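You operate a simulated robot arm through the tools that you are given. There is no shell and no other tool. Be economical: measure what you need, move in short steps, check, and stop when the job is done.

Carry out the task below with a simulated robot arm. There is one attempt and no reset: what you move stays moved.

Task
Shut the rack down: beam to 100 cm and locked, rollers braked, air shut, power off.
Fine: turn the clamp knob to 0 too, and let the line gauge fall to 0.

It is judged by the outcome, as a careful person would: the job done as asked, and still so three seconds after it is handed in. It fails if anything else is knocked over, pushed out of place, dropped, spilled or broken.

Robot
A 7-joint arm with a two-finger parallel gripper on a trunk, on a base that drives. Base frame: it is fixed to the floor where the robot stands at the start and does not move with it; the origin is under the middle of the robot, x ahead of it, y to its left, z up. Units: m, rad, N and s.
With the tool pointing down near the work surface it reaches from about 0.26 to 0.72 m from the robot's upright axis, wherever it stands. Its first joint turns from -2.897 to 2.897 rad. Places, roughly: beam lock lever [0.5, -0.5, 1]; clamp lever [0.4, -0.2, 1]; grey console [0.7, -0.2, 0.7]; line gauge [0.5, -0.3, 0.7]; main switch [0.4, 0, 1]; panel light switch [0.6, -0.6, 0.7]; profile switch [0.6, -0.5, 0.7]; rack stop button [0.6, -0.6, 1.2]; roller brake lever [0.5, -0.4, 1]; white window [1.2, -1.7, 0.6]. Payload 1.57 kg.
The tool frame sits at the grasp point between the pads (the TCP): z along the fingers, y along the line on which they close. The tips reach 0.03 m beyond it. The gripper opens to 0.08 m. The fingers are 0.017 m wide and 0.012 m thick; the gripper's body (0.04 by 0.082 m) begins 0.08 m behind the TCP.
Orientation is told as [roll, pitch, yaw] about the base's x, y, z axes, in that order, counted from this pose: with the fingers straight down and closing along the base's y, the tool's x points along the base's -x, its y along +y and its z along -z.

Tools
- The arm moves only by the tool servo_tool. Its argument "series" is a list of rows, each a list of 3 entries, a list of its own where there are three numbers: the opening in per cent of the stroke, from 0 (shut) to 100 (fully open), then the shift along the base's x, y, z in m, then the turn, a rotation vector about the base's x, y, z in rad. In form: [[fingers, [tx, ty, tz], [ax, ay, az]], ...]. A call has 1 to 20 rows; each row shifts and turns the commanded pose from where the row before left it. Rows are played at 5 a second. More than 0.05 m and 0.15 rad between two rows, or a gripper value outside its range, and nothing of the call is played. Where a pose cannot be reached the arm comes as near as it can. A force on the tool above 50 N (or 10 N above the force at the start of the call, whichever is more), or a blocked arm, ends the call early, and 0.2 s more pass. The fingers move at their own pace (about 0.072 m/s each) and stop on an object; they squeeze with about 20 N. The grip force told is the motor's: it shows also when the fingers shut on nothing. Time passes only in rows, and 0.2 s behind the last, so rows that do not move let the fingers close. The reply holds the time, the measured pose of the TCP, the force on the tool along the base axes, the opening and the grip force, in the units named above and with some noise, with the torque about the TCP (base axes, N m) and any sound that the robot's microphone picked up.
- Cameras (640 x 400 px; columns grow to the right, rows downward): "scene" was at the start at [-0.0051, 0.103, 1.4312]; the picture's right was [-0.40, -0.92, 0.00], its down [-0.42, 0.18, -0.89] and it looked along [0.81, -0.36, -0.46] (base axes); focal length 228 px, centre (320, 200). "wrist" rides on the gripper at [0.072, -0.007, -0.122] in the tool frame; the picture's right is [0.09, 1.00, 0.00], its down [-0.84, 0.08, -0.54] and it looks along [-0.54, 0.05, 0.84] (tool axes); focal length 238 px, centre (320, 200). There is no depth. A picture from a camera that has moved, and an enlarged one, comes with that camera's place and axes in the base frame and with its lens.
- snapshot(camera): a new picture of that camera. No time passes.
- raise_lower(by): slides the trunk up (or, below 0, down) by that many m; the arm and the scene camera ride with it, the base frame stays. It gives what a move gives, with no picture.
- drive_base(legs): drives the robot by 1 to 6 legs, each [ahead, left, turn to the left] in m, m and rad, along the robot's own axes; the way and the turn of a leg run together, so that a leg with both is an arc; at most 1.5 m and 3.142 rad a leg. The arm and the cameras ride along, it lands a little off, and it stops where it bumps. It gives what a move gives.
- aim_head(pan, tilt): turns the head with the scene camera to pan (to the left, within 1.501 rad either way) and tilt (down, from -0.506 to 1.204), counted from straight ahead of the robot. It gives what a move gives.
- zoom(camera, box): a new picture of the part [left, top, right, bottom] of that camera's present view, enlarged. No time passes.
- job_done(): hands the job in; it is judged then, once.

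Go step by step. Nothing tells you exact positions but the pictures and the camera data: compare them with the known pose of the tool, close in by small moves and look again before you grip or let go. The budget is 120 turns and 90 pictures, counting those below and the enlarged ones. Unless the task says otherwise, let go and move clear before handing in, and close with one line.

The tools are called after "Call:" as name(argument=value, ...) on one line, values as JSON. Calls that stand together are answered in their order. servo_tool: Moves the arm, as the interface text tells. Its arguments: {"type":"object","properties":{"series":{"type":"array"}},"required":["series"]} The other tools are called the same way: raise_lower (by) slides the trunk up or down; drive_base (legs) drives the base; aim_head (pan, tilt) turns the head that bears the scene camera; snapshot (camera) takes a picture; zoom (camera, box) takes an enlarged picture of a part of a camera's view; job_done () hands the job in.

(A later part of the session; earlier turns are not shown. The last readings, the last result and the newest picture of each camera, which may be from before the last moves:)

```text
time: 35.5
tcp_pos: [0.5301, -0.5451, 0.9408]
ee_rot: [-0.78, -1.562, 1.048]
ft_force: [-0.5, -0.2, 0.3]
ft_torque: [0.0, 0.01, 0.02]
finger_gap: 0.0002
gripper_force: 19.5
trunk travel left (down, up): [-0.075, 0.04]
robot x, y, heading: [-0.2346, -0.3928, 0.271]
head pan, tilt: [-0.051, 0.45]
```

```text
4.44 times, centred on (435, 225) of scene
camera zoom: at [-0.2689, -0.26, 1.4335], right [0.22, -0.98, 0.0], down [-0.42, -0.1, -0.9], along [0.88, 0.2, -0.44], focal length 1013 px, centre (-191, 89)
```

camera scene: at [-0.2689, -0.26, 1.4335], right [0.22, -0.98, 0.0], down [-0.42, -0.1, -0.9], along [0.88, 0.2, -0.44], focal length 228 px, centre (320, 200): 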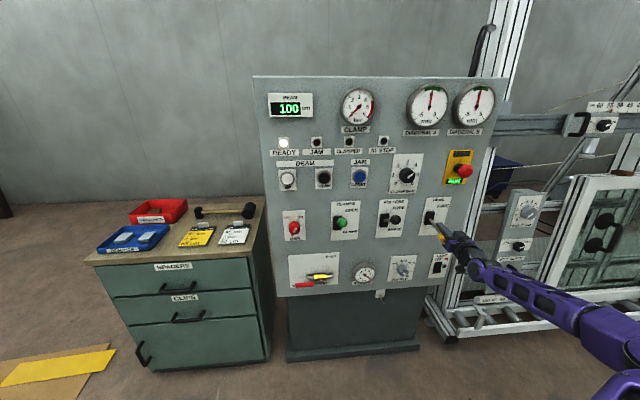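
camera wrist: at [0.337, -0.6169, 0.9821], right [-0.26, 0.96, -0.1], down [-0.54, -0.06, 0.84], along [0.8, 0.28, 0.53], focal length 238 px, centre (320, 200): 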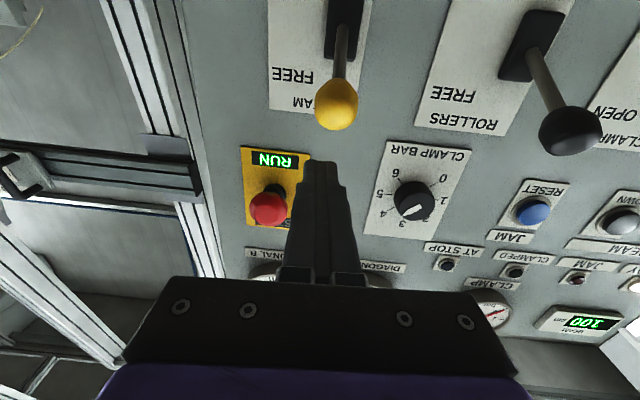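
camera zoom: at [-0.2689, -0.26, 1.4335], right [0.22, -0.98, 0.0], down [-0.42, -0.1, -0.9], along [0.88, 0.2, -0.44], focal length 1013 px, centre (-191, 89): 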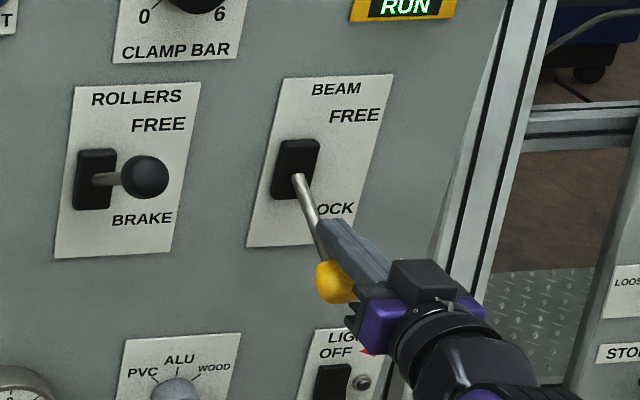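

The lever points down at LOCK. One more small push to be sure it is home.

Call:
servo_tool(series=[[0, [0, 0, -0.007], [0, 0, 0]], [0, [0, 0, -0.007], [0, 0, 0]]])

Call:
servo_tool(series=[[0, [0, 0, 0.02], [0, 0, 0]], [0, [-0.04, -0.013, 0.02], [0, 0, 0]], [0, [-0.04, -0.013, 0.02], [0, 0, 0]], [0, [-0.01, 0, 0.04], [0, 0, 0]], [0, [0, 0.0, 0.03], [0, 0, 0]]])

Call:
snapshot(camera="wrist")

Call:
zoom(camera="scene", box=[370, 180, 500, 270])

```text
time: 36.1
tcp_pos: [0.5283, -0.5461, 0.9369]
ee_rot: [-2.144, -1.557, 2.409]
ft_force: [-3.6, -1.6, 26.3]
ft_torque: [0.24, -0.71, 0.01]
finger_gap: 0.0
gripper_force: 19.8
trunk travel left (down, up): [-0.075, 0.04]
robot x, y, heading: [-0.236, -0.3893, 0.275]
head pan, tilt: [-0.051, 0.45]
```

```text
time: 37.3
tcp_pos: [0.4383, -0.572, 1.0596]
ee_rot: [-0.799, -1.559, 1.066]
ft_force: [0.9, 0.0, 0.2]
ft_torque: [-0.01, -0.03, -0.02]
finger_gap: 0.0002
gripper_force: 20.0
trunk travel left (down, up): [-0.075, 0.04]
robot x, y, heading: [-0.2345, -0.3932, 0.27]
head pan, tilt: [-0.051, 0.45]
```

```text
49 pictures are left
camera wrist: at [0.3223, -0.61, 0.9904], right [-0.26, 0.96, -0.1], down [-0.54, -0.06, 0.84], along [0.8, 0.28, 0.53], focal length 238 px, centre (320, 200)
```

wrist: 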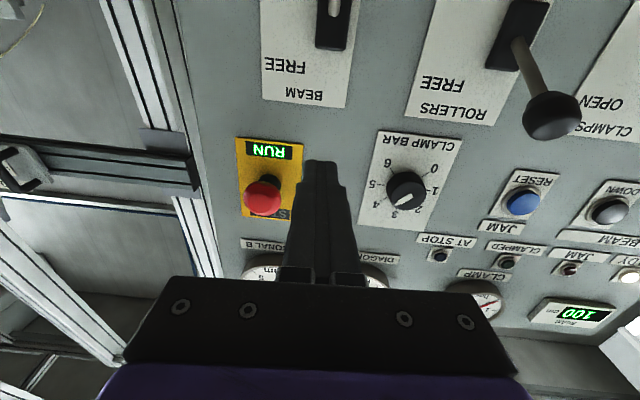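

```text
4.44 times, centred on (435, 225) of scene
camera zoom: at [-0.2688, -0.26, 1.4335], right [0.22, -0.98, 0.0], down [-0.42, -0.1, -0.9], along [0.88, 0.2, -0.44], focal length 1013 px, centre (-191, 89)
```

zoom: 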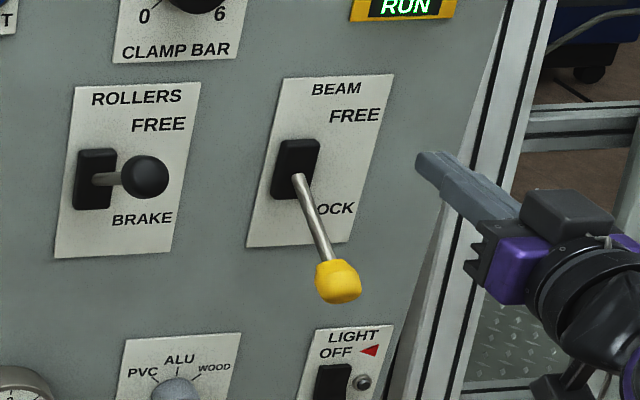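

Beam is locked. The roller brake lever's knob is at about (0.477, -0.358, 1.017); same push.

Call:
servo_tool(series=[[0, [-0.0066, 0.0384, 0], [0, 0, 0]], [0, [-0.0066, 0.0384, 0], [0, 0, 0]], [0, [-0.0066, 0.0384, 0], [0, 0, 0]], [0, [-0.0066, 0.0384, 0], [0, 0, 0]], [0, [-0.0066, 0.0384, 0], [0, 0, 0]]])

Call:
snapshot(camera="wrist")

```text
time: 38.5
tcp_pos: [0.4074, -0.379, 1.0571]
ee_rot: [-0.739, -1.56, 1.007]
ft_force: [0.4, -0.6, -0.1]
ft_torque: [0.03, 0.01, 0.03]
finger_gap: 0.0
gripper_force: 20.1
trunk travel left (down, up): [-0.075, 0.04]
robot x, y, heading: [-0.2372, -0.3943, 0.273]
head pan, tilt: [-0.051, 0.45]
```

```text
47 pictures are left
camera wrist: at [0.2906, -0.4179, 0.9872], right [-0.26, 0.96, -0.1], down [-0.54, -0.06, 0.84], along [0.8, 0.27, 0.53], focal length 238 px, centre (320, 200)
```

wrist: 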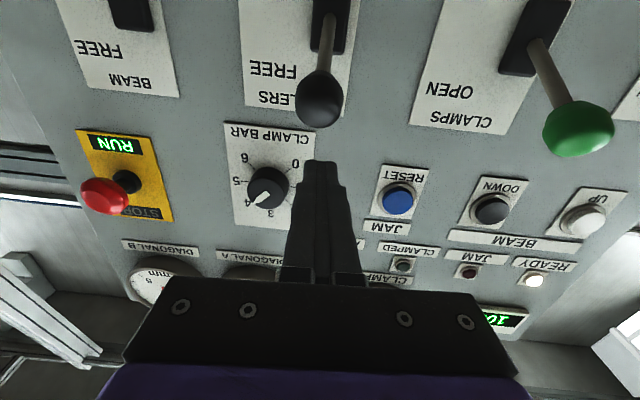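

Aligned; forward over the knob, then down.

Call:
servo_tool(series=[[0, [0.035, 0.0085, 0], [0, 0, 0]], [0, [0.035, 0.0085, 0], [0, 0, 0]], [0, [0, 0, -0.012], [0, 0, 0]], [0, [0, 0, -0.012], [0, 0, 0]], [0, [0, 0, -0.012], [0, 0, 0]], [0, [0, 0, -0.012], [0, 0, 0]], [0, [0, 0, -0.012], [0, 0, 0]], [0, [0, 0, -0.012], [0, 0, 0]], [0, [0, 0, -0.012], [0, 0, 0]], [0, [0, 0, -0.012], [0, 0, 0]], [0, [0, 0, -0.012], [0, 0, 0]], [0, [0, 0, -0.012], [0, 0, 0]]])

Call:
zoom(camera="scene", box=[340, 180, 470, 270])

```text
time: 41.1
tcp_pos: [0.4764, -0.3611, 0.9419]
ee_rot: [-1.484, -1.562, 1.748]
ft_force: [-2.3, -0.4, 12.4]
ft_torque: [0.07, -0.32, -0.04]
finger_gap: 0.0
gripper_force: 19.7
trunk travel left (down, up): [-0.075, 0.04]
robot x, y, heading: [-0.2366, -0.3915, 0.272]
head pan, tilt: [-0.051, 0.45]
```

```text
4.44 times, centred on (405, 225) of scene
camera zoom: at [-0.2703, -0.2601, 1.4338], right [0.22, -0.98, 0.0], down [-0.42, -0.1, -0.9], along [0.88, 0.2, -0.43], focal length 1013 px, centre (-58, 89)
```

zoom: 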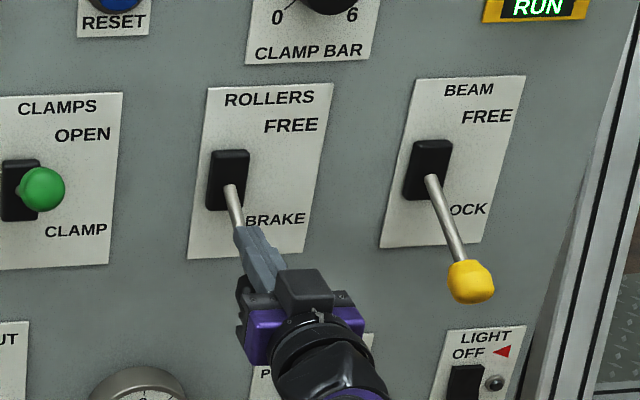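

Rollers are braked. I retract and move in front of the clamp knob (≈0.55, -0.40, 1.13), opening the fingers.

Call:
servo_tool(series=[[0, [0, 0, 0.02], [0, 0, 0]], [0, [-0.04, -0.011, 0.01], [0, 0, 0]], [0, [-0.04, -0.011, 0.01], [0, 0, 0]], [50, [0, -0.005, 0.04], [0, 0, 0]], [100, [0, -0.005, 0.04], [0, 0, 0]], [100, [0, -0.005, 0.04], [0, 0, 0]], [100, [0, -0.005, 0.03], [0, 0, 0]], [100, [0.02, -0.015, 0], [0, 0, 0]], [100, [0.02, -0.015, 0], [0, 0, 0]]])

Call:
snapshot(camera="wrist")

Call:
snapshot(camera="scene")

```text
time: 43.1
tcp_pos: [0.434, -0.435, 1.1278]
ee_rot: [-0.797, -1.561, 1.066]
ft_force: [0.7, 1.0, 0.3]
ft_torque: [0.01, 0.01, -0.02]
finger_gap: 0.0798
gripper_force: 0.0
trunk travel left (down, up): [-0.075, 0.04]
robot x, y, heading: [-0.2318, -0.3904, 0.273]
head pan, tilt: [-0.051, 0.45]
```

```text
45 pictures are left
camera wrist: at [0.3182, -0.4739, 1.0571], right [-0.26, 0.96, -0.1], down [-0.54, -0.06, 0.84], along [0.8, 0.28, 0.53], focal length 238 px, centre (320, 200)
```

wrist: 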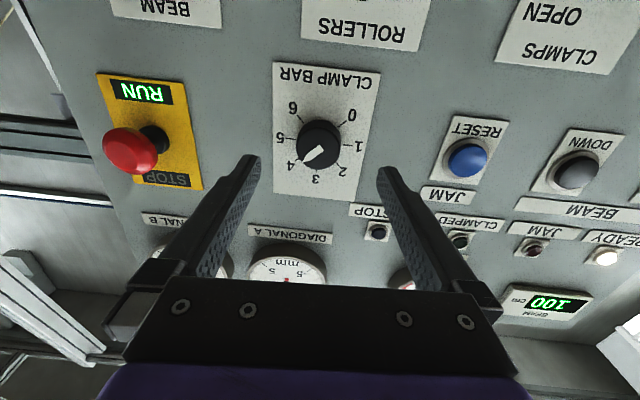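

```text
44 pictures are left
camera scene: at [-0.269, -0.2598, 1.4335], right [0.22, -0.98, 0.0], down [-0.42, -0.1, -0.9], along [0.88, 0.2, -0.44], focal length 228 px, centre (320, 200)
```

scene: 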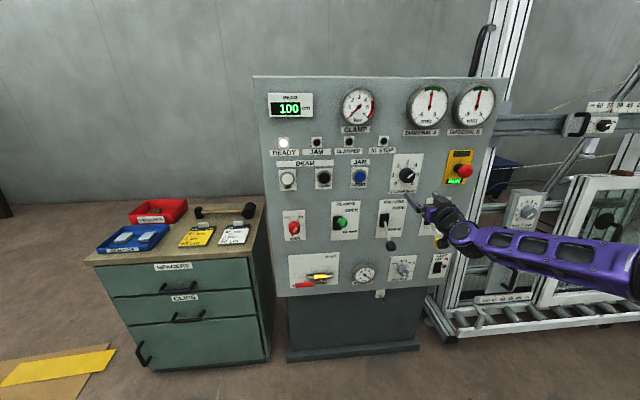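

Triangulating, the knob centre is about (0.577, -0.395, 1.148). I pre-rotate the tool clockwise 0.75 rad and move closer, then look.

Call:
servo_tool(series=[[100, [0.01, 0.004, 0.01], [0.1425, 0.0465, 0]], [100, [0.01, 0.004, 0.01], [0.1425, 0.0465, 0]], [100, [0.01, 0.004, 0], [0.1425, 0.0465, 0]], [100, [0.01, 0.004, 0], [0.1425, 0.0465, 0]], [100, [0.01, 0.004, 0], [0.1425, 0.0465, 0]]])

Call:
snapshot(camera="wrist")

Call:
zoom(camera="scene", box=[370, 130, 470, 210])

```text
time: 44.3
tcp_pos: [0.4856, -0.4137, 1.1475]
ee_rot: [1.513, -0.829, -1.244]
ft_force: [-1.1, -0.1, 0.0]
ft_torque: [-0.02, -0.01, -0.01]
finger_gap: 0.0799
gripper_force: 0.2
trunk travel left (down, up): [-0.075, 0.04]
robot x, y, heading: [-0.2352, -0.3893, 0.267]
head pan, tilt: [-0.051, 0.45]
```

```text
43 pictures are left
camera wrist: at [0.3547, -0.4061, 1.0946], right [-0.2, 0.77, 0.61], down [-0.35, -0.63, 0.69], along [0.91, -0.07, 0.4], focal length 238 px, centre (320, 200)
```

wrist: 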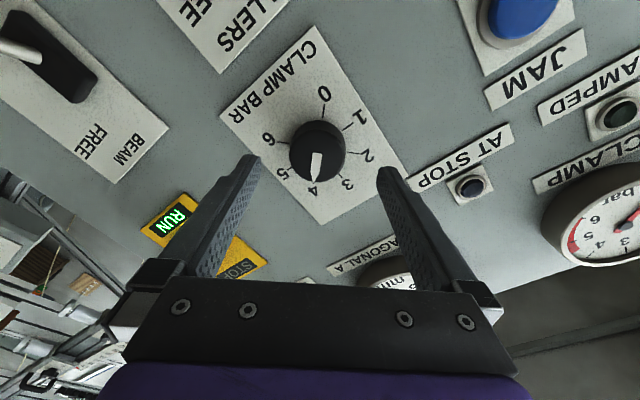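

```text
5.00 times, centred on (420, 170) of scene
camera zoom: at [-0.2689, -0.2599, 1.4335], right [0.22, -0.98, 0.0], down [-0.42, -0.1, -0.9], along [0.88, 0.2, -0.44], focal length 1140 px, centre (-180, 350)
```

zoom: 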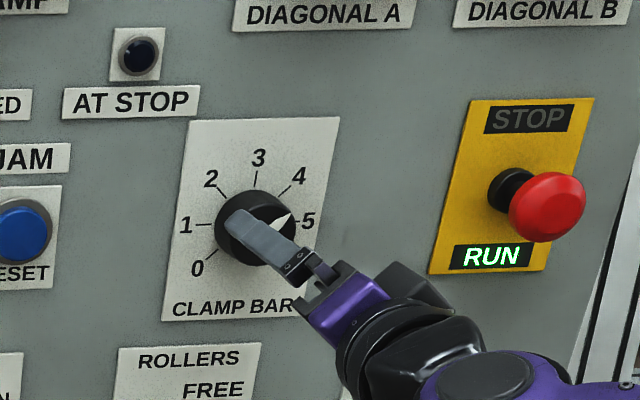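

Well aligned; pointer at 4. Moving in around the knob.

Call:
servo_tool(series=[[100, [0.02, 0.004, 0.0005], [0, 0, 0]], [100, [0.02, 0.004, 0.0005], [0, 0, 0]], [100, [0.015, 0.003, 0], [0, 0, 0]], [100, [0.008, 0.002, 0], [0, 0, 0]]])

Call:
snapshot(camera="wrist")

```text
time: 45.3
tcp_pos: [0.5479, -0.4008, 1.147]
ee_rot: [1.515, -0.83, -1.242]
ft_force: [-0.6, 0.1, 0.4]
ft_torque: [0.0, 0.03, -0.01]
finger_gap: 0.0801
gripper_force: 0.0
trunk travel left (down, up): [-0.075, 0.04]
robot x, y, heading: [-0.2373, -0.3891, 0.272]
head pan, tilt: [-0.051, 0.45]
```

```text
41 pictures are left
camera wrist: at [0.417, -0.3947, 1.0952], right [-0.2, 0.77, 0.6], down [-0.35, -0.63, 0.69], along [0.91, -0.07, 0.4], focal length 238 px, centre (320, 200)
```

wrist: 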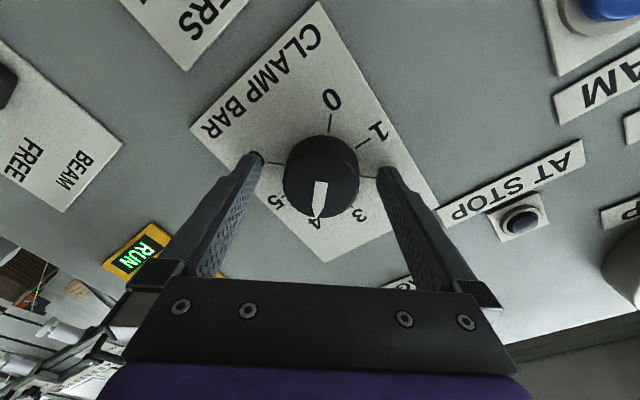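

Knob sits between the fingertips. A bit deeper, then grip.

Call:
servo_tool(series=[[100, [0.006, 0.0018, 0.001], [0, 0, 0]], [10, [0, 0, 0], [0, 0, 0]], [10, [0, 0, 0], [0, 0, 0]], [10, [0, 0, 0], [0, 0, 0]], [10, [0, 0, 0], [0, 0, 0]]])

Call:
snapshot(camera="wrist")

```text
time: 46.5
tcp_pos: [0.5516, -0.4005, 1.1502]
ee_rot: [1.515, -0.83, -1.246]
ft_force: [-23.0, -1.8, 0.3]
ft_torque: [0.2, -0.34, 0.3]
finger_gap: 0.051
gripper_force: 44.7
trunk travel left (down, up): [-0.075, 0.04]
robot x, y, heading: [-0.2374, -0.3928, 0.269]
head pan, tilt: [-0.051, 0.45]
```

```text
40 pictures are left
camera wrist: at [0.4206, -0.3933, 1.0975], right [-0.2, 0.77, 0.6], down [-0.35, -0.63, 0.69], along [0.91, -0.07, 0.4], focal length 238 px, centre (320, 200)
```

wrist: 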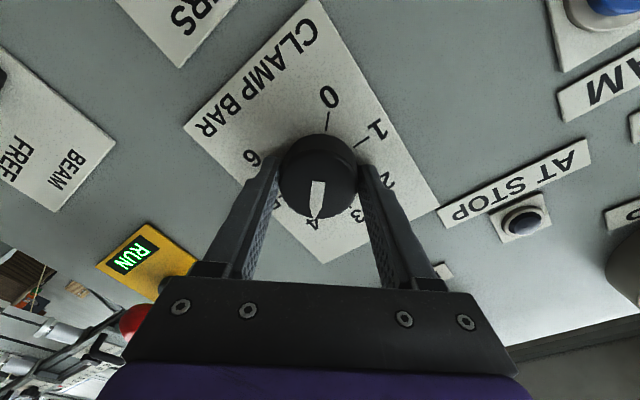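

Gripped (gap 51 mm), with light contact on the panel. I ease back 3 mm and turn counter-clockwise.

Call:
servo_tool(series=[[10, [-0.003, -0.001, 0], [0, 0, 0]], [10, [0, 0, 0], [-0.143, -0.044, 0]], [10, [0, 0, 0], [-0.143, -0.044, 0]], [10, [0, 0, 0], [-0.143, -0.044, 0]], [10, [0, 0, 0], [-0.143, -0.044, 0]], [10, [0, 0, 0], [-0.143, -0.044, 0]], [10, [0, 0, 0], [-0.143, -0.044, 0]], [10, [0, 0, 0], [-0.143, -0.044, 0]], [10, [0, 0, 0], [-0.143, -0.044, 0]], [10, [0, 0, 0], [-0.143, -0.044, 0]], [10, [0, 0, 0], [-0.143, -0.044, 0]], [10, [0, 0, 0], [-0.143, -0.044, 0]]])

Call:
snapshot(camera="wrist")

```text
time: 49.1
tcp_pos: [0.5521, -0.4014, 1.1501]
ee_rot: [-1.593, -0.666, 1.845]
ft_force: [-10.4, -3.7, 0.3]
ft_torque: [0.16, -0.46, 0.54]
finger_gap: 0.0502
gripper_force: 44.9
trunk travel left (down, up): [-0.075, 0.04]
robot x, y, heading: [-0.2319, -0.3903, 0.275]
head pan, tilt: [-0.051, 0.45]
```

```text
39 pictures are left
camera wrist: at [0.4501, -0.4904, 1.109], right [-0.13, 0.53, -0.84], down [-0.71, 0.54, 0.45], along [0.69, 0.66, 0.31], focal length 238 px, centre (320, 200)
```

wrist: 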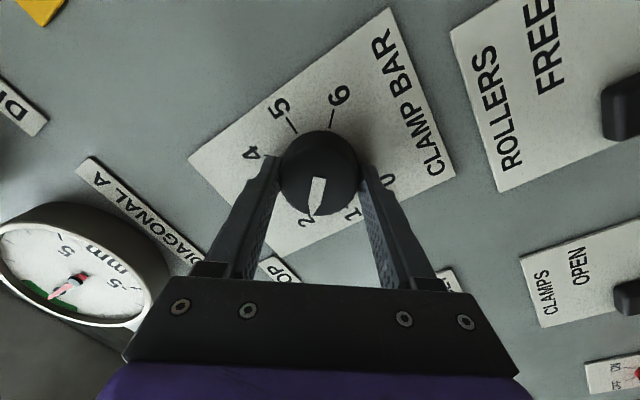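

Pointer is near 2, moving well. I'll regrasp: open, rotate back, grip again.

Call:
servo_tool(series=[[100, [-0.002, -0.0006, 0], [0, 0, 0]], [100, [0, 0, 0], [0, 0, 0]], [100, [0, 0, 0], [0.143, 0.044, 0]], [100, [0, 0, 0], [0.143, 0.044, 0]], [100, [0, 0, 0], [0.143, 0.044, 0]], [100, [0, 0, 0], [0.143, 0.044, 0]], [100, [0, 0, 0], [0.143, 0.044, 0]], [100, [0, 0, 0], [0.143, 0.044, 0]], [100, [0, 0, 0], [0.143, 0.044, 0]], [100, [0, 0, 0], [0.143, 0.044, 0]], [100, [0, 0, 0], [0.143, 0.044, 0]], [100, [0, 0, 0], [0.143, 0.044, 0]], [10, [0, 0, 0], [0, 0, 0]], [10, [0, 0, 0], [0, 0, 0]], [10, [0, 0, 0], [0, 0, 0]]])

Call:
servo_tool(series=[[10, [0, 0, 0], [0, 0, 0]], [10, [0, 0, 0], [-0.143, -0.044, 0]], [10, [0, 0, 0], [-0.143, -0.044, 0]], [10, [0, 0, 0], [-0.143, -0.044, 0]], [10, [0, 0, 0], [-0.143, -0.044, 0]], [10, [0, 0, 0], [-0.143, -0.044, 0]], [10, [0, 0, 0], [-0.143, -0.044, 0]], [10, [0, 0, 0], [-0.143, -0.044, 0]], [10, [0, 0, 0], [-0.143, -0.044, 0]], [10, [0, 0, 0], [-0.105, -0.032, 0]]])

Call:
snapshot(camera="wrist")

```text
time: 52.3
tcp_pos: [0.551, -0.4005, 1.1492]
ee_rot: [1.507, -0.977, -1.238]
ft_force: [1.3, -2.7, -1.1]
ft_torque: [0.1, -0.22, 0.43]
finger_gap: 0.0515
gripper_force: 44.9
trunk travel left (down, up): [-0.075, 0.04]
robot x, y, heading: [-0.2297, -0.3928, 0.273]
head pan, tilt: [-0.051, 0.45]
```

```text
time: 54.5
tcp_pos: [0.5515, -0.4018, 1.1482]
ee_rot: [-1.584, -0.855, 1.837]
ft_force: [-0.8, -11.5, -3.2]
ft_torque: [-0.05, 0.1, 0.23]
finger_gap: 0.0512
gripper_force: 44.8
trunk travel left (down, up): [-0.075, 0.04]
robot x, y, heading: [-0.2342, -0.3863, 0.274]
head pan, tilt: [-0.051, 0.45]
```

```text
38 pictures are left
camera wrist: at [0.4466, -0.4834, 1.0982], right [-0.17, 0.67, -0.72], down [-0.68, 0.45, 0.58], along [0.71, 0.59, 0.38], focal length 238 px, centre (320, 200)
```

wrist: 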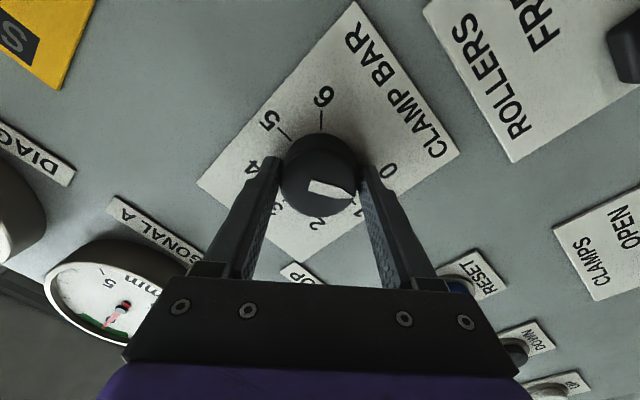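

Call:
zoom(camera="wrist", box=[220, 90, 440, 240])

```text
2.67 times, centred on (330, 165) of wrist
camera zoom: at [0.4466, -0.4834, 1.0982], right [-0.17, 0.67, -0.72], down [-0.68, 0.45, 0.58], along [0.71, 0.59, 0.38], focal length 636 px, centre (293, 293)
```

zoom: 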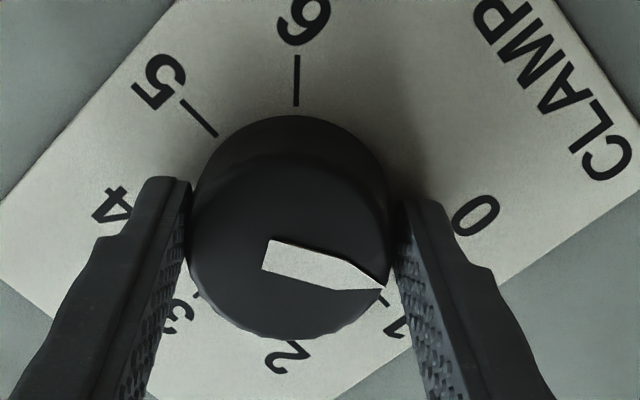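

The pointer is near 0.5; about 0.42 rad more.

Call:
servo_tool(series=[[10, [0, 0, 0], [-0.134, -0.041, 0]], [10, [0, 0, 0], [-0.134, -0.041, 0]], [10, [0, 0, 0], [-0.134, -0.041, 0]], [10, [0, 0, 0], [0, 0, 0]]])

Call:
zoom(camera="wrist", box=[220, 90, 440, 240])

```text
time: 55.5
tcp_pos: [0.5506, -0.3982, 1.1493]
ee_rot: [-1.597, -0.434, 1.852]
ft_force: [-6.2, -4.2, -0.8]
ft_torque: [0.7, 0.62, 0.37]
finger_gap: 0.0501
gripper_force: 44.7
trunk travel left (down, up): [-0.075, 0.04]
robot x, y, heading: [-0.2323, -0.3911, 0.272]
head pan, tilt: [-0.051, 0.45]
```

```text
2.67 times, centred on (330, 165) of wrist
camera zoom: at [0.4513, -0.4973, 1.1233], right [-0.07, 0.33, -0.94], down [-0.74, 0.62, 0.27], along [0.67, 0.71, 0.2], focal length 636 px, centre (293, 293)
```

zoom: 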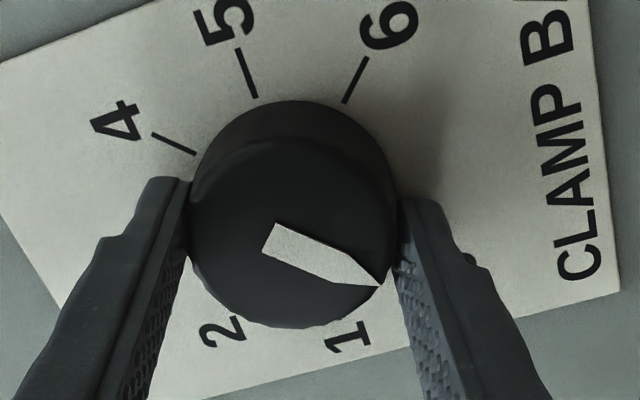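

The knob has begun to slip in the fingers, suggesting the 0 stop. I release and back off to check.

Call:
servo_tool(series=[[100, [0, 0, 0], [0, 0, 0]], [100, [0, 0, 0], [0, 0, 0]], [100, [-0.03, -0.009, 0], [0.143, 0.044, 0]], [100, [-0.03, -0.009, 0], [0.143, 0.044, 0]], [100, [-0.02, -0.006, 0], [0.143, 0.044, 0]], [100, [0, 0, 0], [0.143, 0.044, 0]], [100, [0, 0, 0], [0.143, 0.044, 0]], [100, [0, 0, 0], [0.143, 0.044, 0]], [100, [0, 0, 0], [0.143, 0.044, 0]]])

Call:
snapshot(camera="wrist")

Call:
zoom(camera="scene", box=[260, 130, 480, 310])

```text
time: 57.5
tcp_pos: [0.47, -0.4261, 1.1498]
ee_rot: [-1.376, -1.483, 1.64]
ft_force: [-0.2, -0.2, -0.1]
ft_torque: [0.0, 0.02, -0.02]
finger_gap: 0.0801
gripper_force: 0.0
trunk travel left (down, up): [-0.075, 0.04]
robot x, y, heading: [-0.238, -0.3924, 0.269]
head pan, tilt: [-0.051, 0.45]
```

```text
35 pictures are left
camera wrist: at [0.3539, -0.47, 1.0809], right [-0.26, 0.95, -0.18], down [-0.55, 0.01, 0.84], along [0.8, 0.31, 0.52], focal length 238 px, centre (320, 200)
```

wrist: 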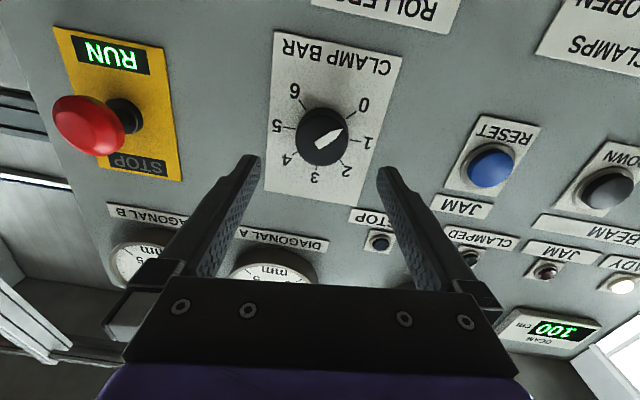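

```text
2.22 times, centred on (370, 220) of scene
camera zoom: at [-0.2689, -0.26, 1.4335], right [0.22, -0.98, 0.0], down [-0.42, -0.1, -0.9], along [0.88, 0.2, -0.44], focal length 507 px, centre (209, 156)
```

zoom: 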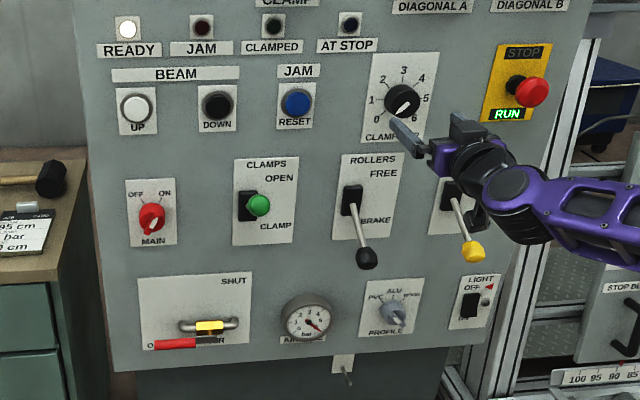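

Call:
zoom(camera="wrist", box=[260, 70, 400, 200])

Call:
zoom(camera="scene", box=[380, 150, 430, 190])

```text
3.08 times, centred on (330, 135) of wrist
camera zoom: at [0.3539, -0.47, 1.0809], right [-0.26, 0.95, -0.18], down [-0.55, 0.01, 0.84], along [0.8, 0.31, 0.52], focal length 733 px, centre (289, 400)
```

zoom: 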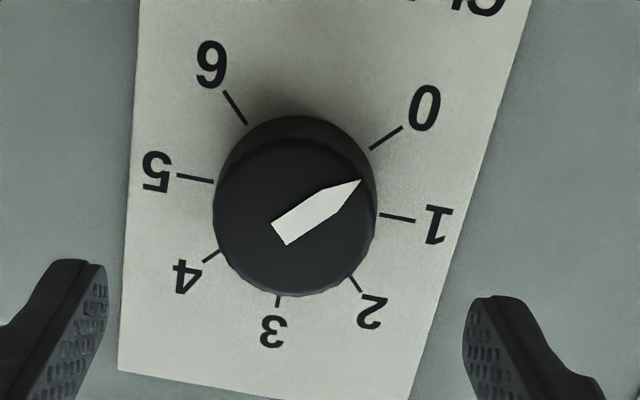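

```text
10.00 times, centred on (405, 170) of scene
camera zoom: at [-0.2689, -0.26, 1.4335], right [0.22, -0.98, 0.0], down [-0.42, -0.1, -0.9], along [0.88, 0.2, -0.44], focal length 2280 px, centre (-530, 500)
```

zoom: 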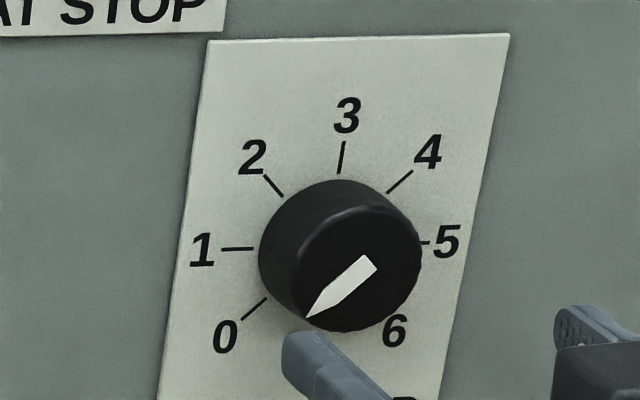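

Knob is at 0. Next the air valve low on the left: I retract, drive left 0.22 m and lower the trunk for reach.

Call:
servo_tool(series=[[0, [-0.04, -0.012, 0], [0, 0, 0]], [0, [-0.04, -0.012, 0], [0, 0, 0]]])

Call:
drive_base(legs=[[0, 0.22, 0]])

Call:
raise_lower(by=-0.07)

Call:
aim_head(pan=-0.05, tilt=0.65)

Call:
snapshot(camera="scene")

```text
time: 58.1
tcp_pos: [0.39, -0.4455, 1.1487]
ee_rot: [-1.376, -1.483, 1.639]
ft_force: [0.3, -0.3, 0.5]
ft_torque: [0.02, -0.01, -0.01]
finger_gap: 0.0001
gripper_force: 2.5
trunk travel left (down, up): [-0.075, 0.04]
robot x, y, heading: [-0.2347, -0.3879, 0.271]
head pan, tilt: [-0.051, 0.45]
```

```text
time: 60.8
tcp_pos: [0.3315, -0.2394, 1.1497]
ee_rot: [-1.383, -1.481, 1.642]
ft_force: [0.0, 0.1, 0.3]
ft_torque: [-0.01, 0.01, 0.01]
finger_gap: 0.0
gripper_force: 20.5
trunk travel left (down, up): [-0.075, 0.04]
robot x, y, heading: [-0.2913, -0.1775, 0.268]
head pan, tilt: [-0.051, 0.45]
```

```text
time: 61.9
tcp_pos: [0.3311, -0.2393, 1.0798]
ee_rot: [-1.387, -1.479, 1.643]
ft_force: [-0.1, 1.3, 0.1]
ft_torque: [0.0, 0.03, -0.02]
finger_gap: 0.0002
gripper_force: 19.6
trunk travel left (down, up): [-0.005, 0.11]
robot x, y, heading: [-0.2945, -0.1848, 0.266]
head pan, tilt: [-0.051, 0.45]
```

```text
time: 62.6
tcp_pos: [0.3323, -0.2406, 1.0805]
ee_rot: [-1.384, -1.479, 1.642]
ft_force: [-0.4, -0.2, -0.4]
ft_torque: [0.03, -0.01, 0.0]
finger_gap: 0.0
gripper_force: 20.6
trunk travel left (down, up): [-0.005, 0.11]
robot x, y, heading: [-0.2928, -0.182, 0.27]
head pan, tilt: [-0.051, 0.649]
```

```text
31 pictures are left
camera scene: at [-0.3313, -0.0518, 1.3458], right [0.22, -0.98, 0.0], down [-0.59, -0.13, -0.8], along [0.78, 0.17, -0.6], focal length 228 px, centre (320, 200)
```

scene: 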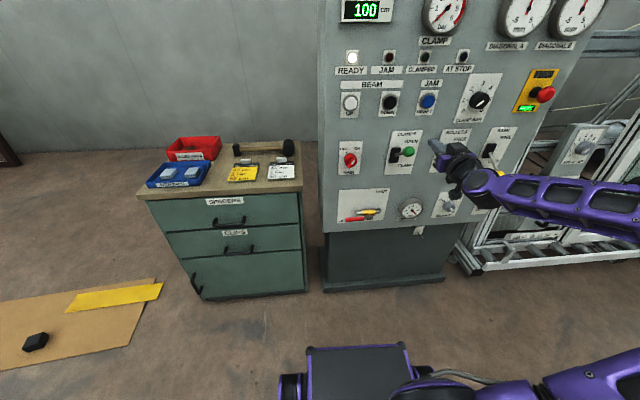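

Now I bring the gripper down in front of the valve to look.

Call:
zoom(camera="scene", box=[325, 180, 435, 240])

Call:
servo_tool(series=[[0, [-0.0075, 0.0225, -0.041], [0, 0, 0]], [0, [-0.0075, 0.0225, -0.041], [0, 0, 0]], [0, [-0.0075, 0.0225, -0.041], [0, 0, 0]], [0, [-0.0075, 0.0225, -0.041], [0, 0, 0]], [0, [-0.0075, 0.0225, -0.041], [0, 0, 0]], [0, [-0.0075, 0.0225, -0.041], [0, 0, 0]], [0, [-0.0075, 0.0225, -0.041], [0, 0, 0]], [0, [-0.0075, 0.0225, -0.041], [0, 0, 0]], [0, [0, 0, -0.04], [0, 0, 0]]])

Call:
snapshot(camera="wrist")

```text
5.82 times, centred on (380, 210) of scene
camera zoom: at [-0.3313, -0.0518, 1.3458], right [0.22, -0.98, 0.0], down [-0.59, -0.13, -0.8], along [0.78, 0.17, -0.6], focal length 1326 px, centre (-29, 142)
```

zoom: 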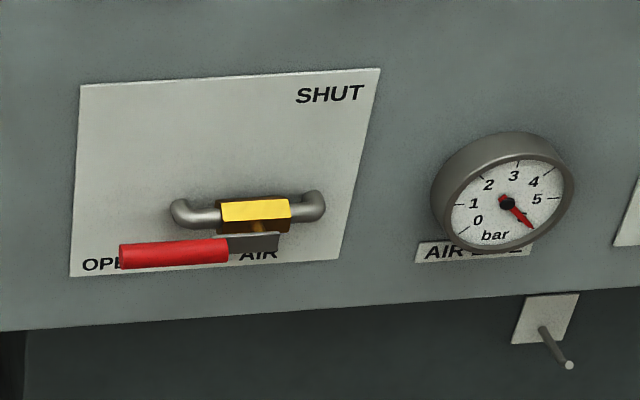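

```text
time: 64.6
tcp_pos: [0.2706, -0.0577, 0.714]
ee_rot: [-1.398, -1.482, 1.654]
ft_force: [0.8, -0.3, -0.4]
ft_torque: [-0.01, -0.04, -0.01]
finger_gap: 0.0002
gripper_force: 20.2
trunk travel left (down, up): [-0.005, 0.11]
robot x, y, heading: [-0.295, -0.1814, 0.269]
head pan, tilt: [-0.051, 0.649]
```

```text
29 pictures are left
camera wrist: at [0.1542, -0.1012, 0.6449], right [-0.25, 0.95, -0.18], down [-0.55, 0.01, 0.83], along [0.8, 0.31, 0.52], focal length 238 px, centre (320, 200)
```

wrist: 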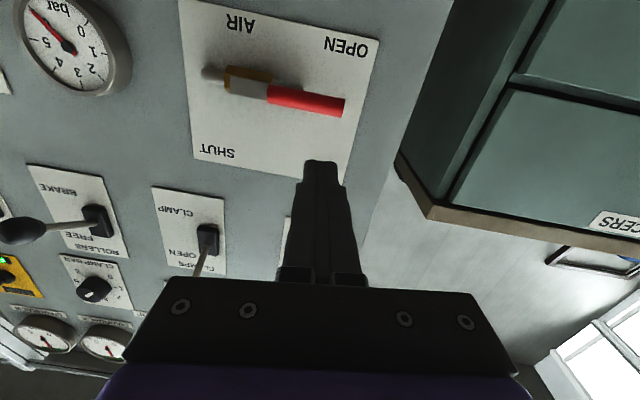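

The valve handle runs left from a pivot near (0.44, -0.10, 0.69) to its tip at (0.41, 0.0, 0.69); SHUT is upward. I go below the handle's end and look before pushing.

Call:
servo_tool(series=[[0, [0.02, 0.004, -0.019], [0, 0, 0]], [0, [0.02, 0.004, -0.019], [0, 0, 0]], [0, [0.02, 0.005, -0.019], [0, 0, 0]], [0, [0.025, 0.0075, 0], [0, 0, 0]]])

Call:
snapshot(camera="wrist")

Call:
zoom(camera="scene", box=[315, 170, 445, 250])

```text
time: 65.6
tcp_pos: [0.3578, -0.0387, 0.701]
ee_rot: [-1.359, -1.481, 1.617]
ft_force: [0.7, -0.6, 0.5]
ft_torque: [0.03, -0.01, 0.02]
finger_gap: 0.0001
gripper_force: 19.8
out of reach, approached as far as the arm can: row 1, 2, 3
trunk travel left (down, up): [-0.005, 0.11]
robot x, y, heading: [-0.2912, -0.1794, 0.272]
head pan, tilt: [-0.051, 0.649]
```

```text
28 pictures are left
camera wrist: at [0.2427, -0.0818, 0.6331], right [-0.25, 0.95, -0.18], down [-0.55, 0.01, 0.84], along [0.8, 0.31, 0.52], focal length 238 px, centre (320, 200)
```

wrist: 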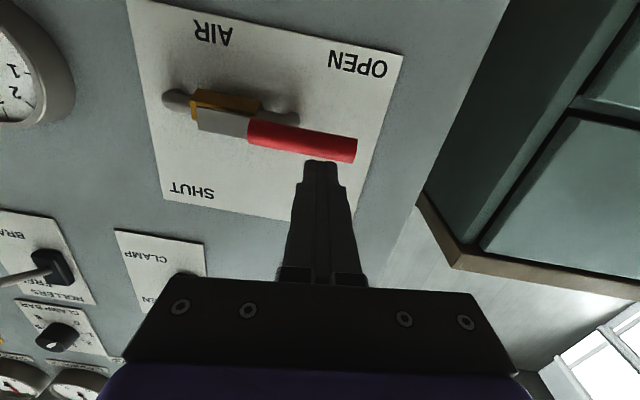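

```text
4.92 times, centred on (380, 210) of scene
camera zoom: at [-0.3314, -0.0519, 1.3457], right [0.22, -0.98, 0.0], down [-0.59, -0.13, -0.8], along [0.78, 0.17, -0.6], focal length 1122 px, centre (25, 151)
```

zoom: 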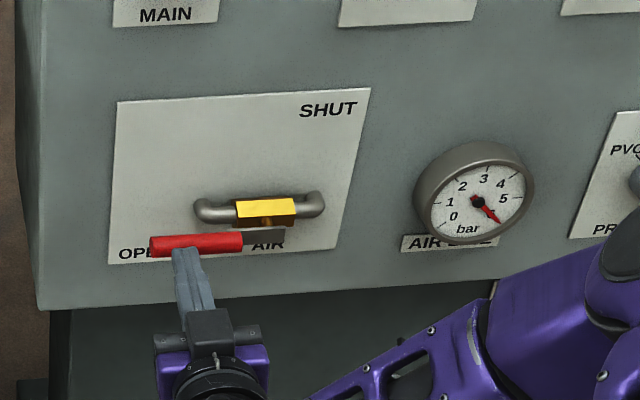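

The arm is at its lowest reach with level fingers, so I tilt them downward 0.5 rad to gain reach while backing off slightly.

Call:
servo_tool(series=[[0, [-0.02, -0.006, 0], [-0.034, 0.12, 0]], [0, [-0.01, -0.003, 0], [-0.034, 0.12, 0]], [0, [0, 0, 0], [-0.034, 0.12, 0]], [0, [0, 0, 0], [-0.034, 0.12, 0]]])

Call:
servo_tool(series=[[0, [0, 0.008, -0.02], [0, 0, 0]], [0, [0, 0.008, -0.015], [0, 0, 0]]])

Call:
snapshot(camera="wrist")

```text
time: 66.6
tcp_pos: [0.3286, -0.0447, 0.7012]
ee_rot: [-0.172, -1.042, 0.452]
ft_force: [0.0, -0.3, -0.2]
ft_torque: [0.01, 0.02, -0.01]
finger_gap: 0.0
gripper_force: 20.3
trunk travel left (down, up): [-0.005, 0.11]
robot x, y, heading: [-0.2962, -0.1823, 0.272]
head pan, tilt: [-0.051, 0.649]
```

```text
time: 67.2
tcp_pos: [0.328, -0.0318, 0.6673]
ee_rot: [-0.176, -1.046, 0.453]
ft_force: [-0.6, -0.1, -0.7]
ft_torque: [0.0, 0.0, 0.02]
finger_gap: 0.0
gripper_force: 20.0
trunk travel left (down, up): [-0.005, 0.11]
robot x, y, heading: [-0.2962, -0.1816, 0.271]
head pan, tilt: [-0.051, 0.649]
```

```text
26 pictures are left
camera wrist: at [0.1959, -0.0806, 0.6657], right [-0.34, 0.93, -0.17], down [-0.1, 0.14, 0.98], along [0.94, 0.35, 0.05], focal length 238 px, centre (320, 200)
```

wrist: 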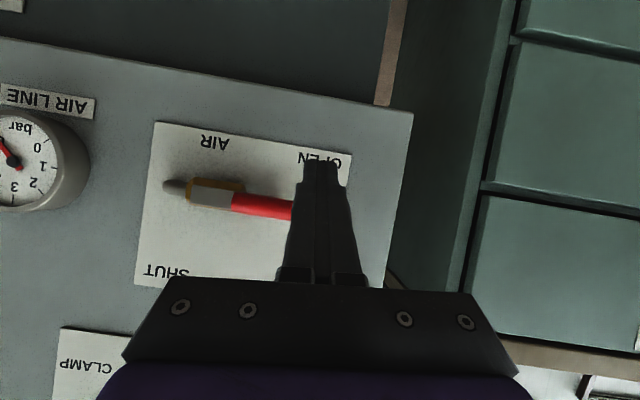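

Now reachable. I slide the fingertips in below the handle.

Call:
servo_tool(series=[[0, [0.026, 0.004, -0.006], [0, 0, 0]], [0, [0.026, 0.004, -0.002], [0, 0, 0]], [0, [0.025, 0.0035, 0], [0, 0, 0]]])

Call:
snapshot(camera="wrist")

Call:
zoom(camera="scene", box=[315, 170, 445, 250])

```text
time: 68.0
tcp_pos: [0.4078, -0.019, 0.6586]
ee_rot: [-0.171, -1.049, 0.451]
ft_force: [0.0, 0.5, -0.4]
ft_torque: [0.0, 0.0, -0.03]
finger_gap: 0.0
gripper_force: 20.6
trunk travel left (down, up): [-0.005, 0.11]
robot x, y, heading: [-0.2949, -0.1809, 0.268]
head pan, tilt: [-0.051, 0.649]
```

```text
25 pictures are left
camera wrist: at [0.274, -0.0672, 0.658], right [-0.34, 0.93, -0.17], down [-0.1, 0.14, 0.99], along [0.94, 0.35, 0.05], focal length 238 px, centre (320, 200)
```

wrist: 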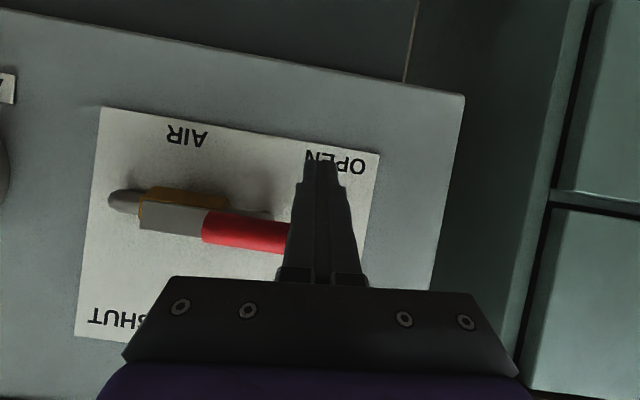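

```text
4.92 times, centred on (380, 210) of scene
camera zoom: at [-0.3314, -0.0518, 1.3457], right [0.22, -0.98, 0.0], down [-0.59, -0.13, -0.8], along [0.78, 0.17, -0.6], focal length 1122 px, centre (25, 151)
```

zoom: 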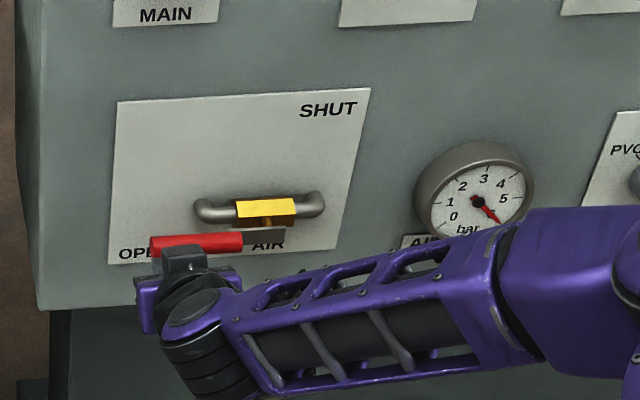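

Fingers sit below the handle's end. I push up along the arc, first half.

Call:
servo_tool(series=[[0, [0, 0, 0.019], [0, 0, 0]], [0, [-0.0007, 0.002, 0.024], [0, 0, 0]], [0, [0.0013, -0.004, 0.0237], [0, 0, 0]], [0, [0.0032, -0.0097, 0.0218], [0, 0, 0]]])

Call:
snapshot(camera="wrist")

```text
time: 69.0
tcp_pos: [0.4117, -0.0322, 0.7476]
ee_rot: [-0.173, -1.047, 0.454]
ft_force: [0.8, -0.4, -0.6]
ft_torque: [-0.01, 0.01, 0.03]
finger_gap: 0.0
gripper_force: 20.3
trunk travel left (down, up): [-0.005, 0.11]
robot x, y, heading: [-0.2926, -0.1803, 0.27]
head pan, tilt: [-0.051, 0.649]
```

```text
23 pictures are left
camera wrist: at [0.2788, -0.0807, 0.7461], right [-0.34, 0.93, -0.17], down [-0.1, 0.14, 0.98], along [0.94, 0.35, 0.05], focal length 238 px, centre (320, 200)
```

wrist: 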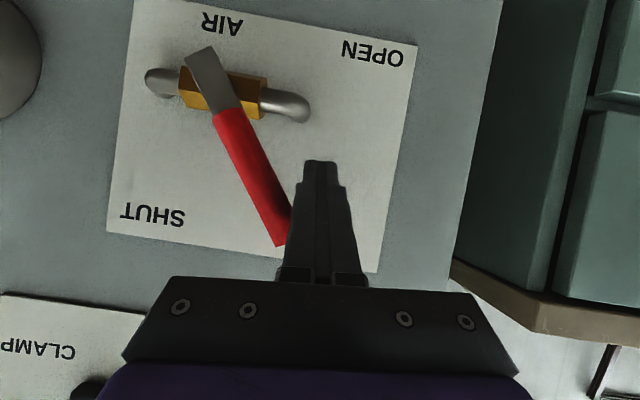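

The handle swings well. Completing the arc.

Call:
servo_tool(series=[[0, [0.0048, -0.0146, 0.0184], [0, 0, 0]], [0, [0.0061, -0.0187, 0.0138], [0, 0, 0]], [0, [0.007, -0.0215, 0.0083], [0, 0, 0]]])

Call:
snapshot(camera="wrist")

```text
time: 69.8
tcp_pos: [0.4282, -0.0829, 0.786]
ee_rot: [-0.17, -1.045, 0.455]
ft_force: [-2.8, 8.1, -3.1]
ft_torque: [-0.05, -0.02, 0.0]
finger_gap: 0.0
gripper_force: 20.4
trunk travel left (down, up): [-0.005, 0.11]
robot x, y, heading: [-0.2951, -0.1803, 0.271]
head pan, tilt: [-0.051, 0.649]
```

```text
22 pictures are left
camera wrist: at [0.2954, -0.1327, 0.7856], right [-0.34, 0.92, -0.16], down [-0.1, 0.14, 0.99], along [0.93, 0.35, 0.05], focal length 238 px, centre (320, 200)
```

wrist: 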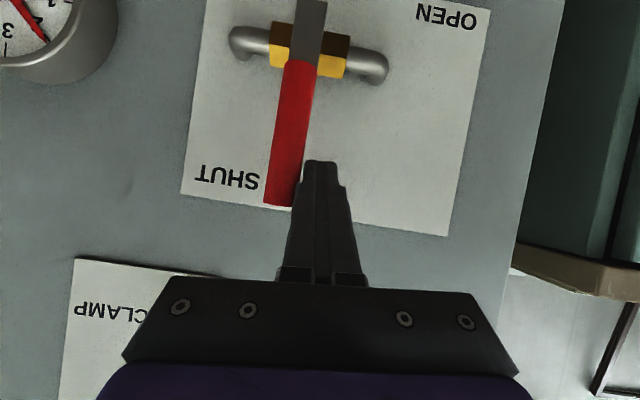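

Handle is perpendicular to the pipe at SHUT. One small extra push to confirm the stop, then back away and check the gauge.

Call:
servo_tool(series=[[0, [0.001, -0.004, 0], [0, 0, 0]]])

Call:
servo_tool(series=[[0, [-0.003, 0.01, 0], [0, 0, 0]], [0, [-0.04, -0.012, 0.0], [0, 0, 0]], [0, [-0.04, -0.012, 0], [0, 0, 0]], [0, [-0.04, -0.012, 0], [0, 0, 0]], [0, [0, 0, 0], [0, 0, 0]], [0, [0, 0, 0], [0, 0, 0]], [0, [0, 0, 0], [0, 0, 0]]])

Call:
snapshot(camera="wrist")

```text
time: 70.2
tcp_pos: [0.4287, -0.0843, 0.787]
ee_rot: [-0.168, -1.044, 0.458]
ft_force: [-4.4, 22.2, -4.1]
ft_torque: [-0.17, -0.04, -0.03]
finger_gap: 0.0
gripper_force: 20.1
trunk travel left (down, up): [-0.005, 0.11]
robot x, y, heading: [-0.2957, -0.1793, 0.272]
head pan, tilt: [-0.051, 0.649]
```

```text
time: 71.8
tcp_pos: [0.3098, -0.1161, 0.7862]
ee_rot: [-0.172, -1.047, 0.454]
ft_force: [-0.9, 0.3, -0.6]
ft_torque: [0.03, 0.02, -0.01]
finger_gap: 0.0
gripper_force: 20.4
trunk travel left (down, up): [-0.005, 0.11]
robot x, y, heading: [-0.2904, -0.1818, 0.265]
head pan, tilt: [-0.051, 0.649]
```

```text
21 pictures are left
camera wrist: at [0.177, -0.1644, 0.7853], right [-0.34, 0.93, -0.17], down [-0.1, 0.14, 0.98], along [0.94, 0.35, 0.05], focal length 238 px, centre (320, 200)
```

wrist: 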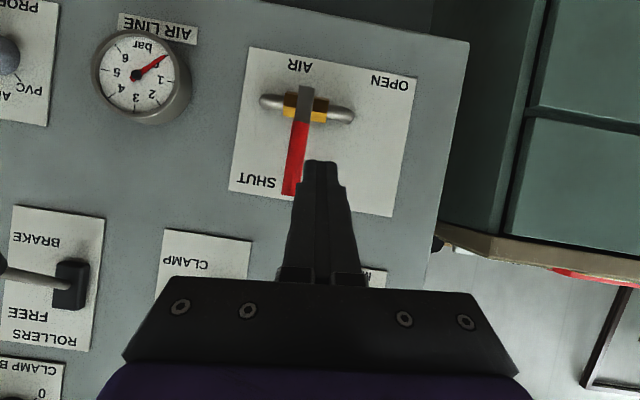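

The air valve is shut and the line gauge has already fallen to about 0. Now to the main switch at about (0.44, 0.0, 0.95): level the tool and move in front.

Call:
servo_tool(series=[[0, [-0.01, 0.01, 0.04], [0.034, -0.12, 0]], [50, [0, 0.02, 0.04], [0.034, -0.12, 0]], [100, [0.01, 0.02, 0.04], [0.034, -0.12, 0]], [100, [0.01, 0.02, 0.03], [0.034, -0.12, 0]], [100, [0.013, 0.017, 0], [0, 0, 0]]])

Call:
snapshot(camera="wrist")

Call:
zoom(camera="scene", box=[315, 120, 445, 240])

```text
time: 73.0
tcp_pos: [0.3308, -0.0288, 0.9362]
ee_rot: [-1.398, -1.481, 1.658]
ft_force: [-0.1, -0.4, 0.5]
ft_torque: [0.0, 0.02, 0.03]
finger_gap: 0.0799
gripper_force: 0.1
trunk travel left (down, up): [-0.005, 0.11]
robot x, y, heading: [-0.2946, -0.186, 0.272]
head pan, tilt: [-0.051, 0.649]
```

```text
20 pictures are left
camera wrist: at [0.2155, -0.072, 0.8671], right [-0.25, 0.95, -0.18], down [-0.55, 0.01, 0.83], along [0.8, 0.31, 0.52], focal length 238 px, centre (320, 200)
```

wrist: 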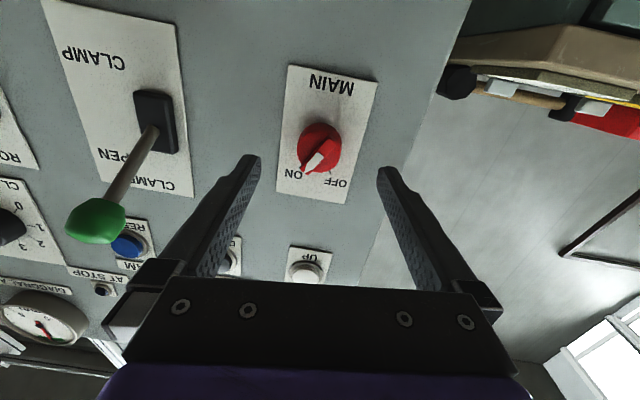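

```text
3.33 times, centred on (380, 180) of scene
camera zoom: at [-0.3314, -0.0519, 1.3457], right [0.22, -0.98, 0.0], down [-0.59, -0.13, -0.8], along [0.78, 0.17, -0.6], focal length 760 px, centre (120, 267)
```

zoom: 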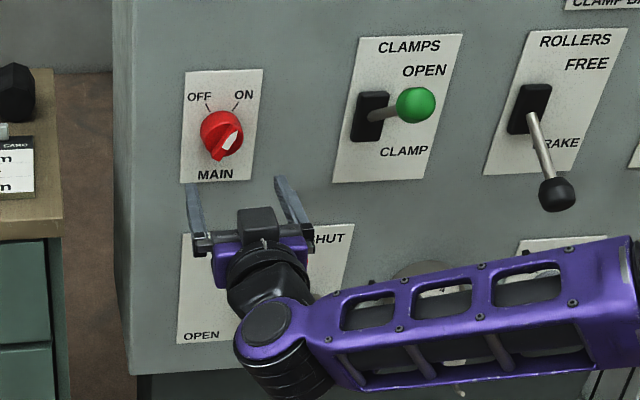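

Call:
zoom(camera="wrist", box=[260, 60, 400, 210])

Call:
zoom(camera="scene", box=[345, 195, 445, 240])

```text
2.67 times, centred on (330, 135) of wrist
camera zoom: at [0.2155, -0.072, 0.8671], right [-0.25, 0.95, -0.18], down [-0.55, 0.01, 0.83], along [0.8, 0.31, 0.52], focal length 636 px, centre (293, 373)
```

zoom: 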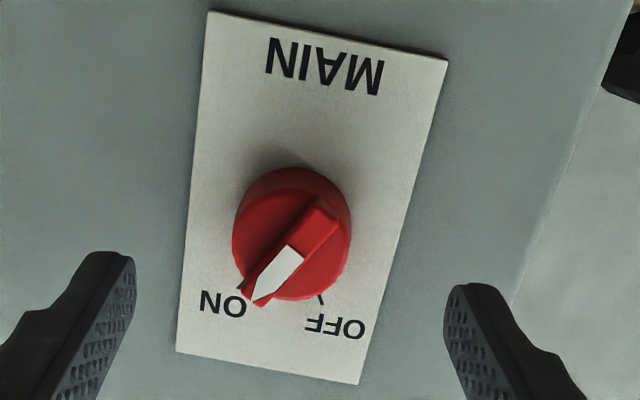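

```text
6.40 times, centred on (395, 218) of scene
camera zoom: at [-0.3314, -0.0519, 1.3457], right [0.22, -0.98, 0.0], down [-0.59, -0.13, -0.8], along [0.78, 0.17, -0.6], focal length 1459 px, centre (-160, 88)
```

zoom: 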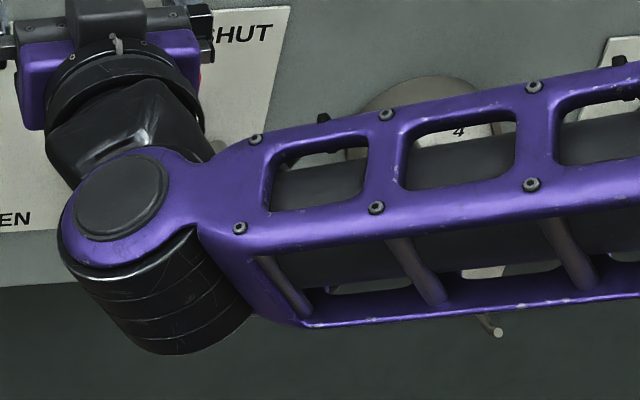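

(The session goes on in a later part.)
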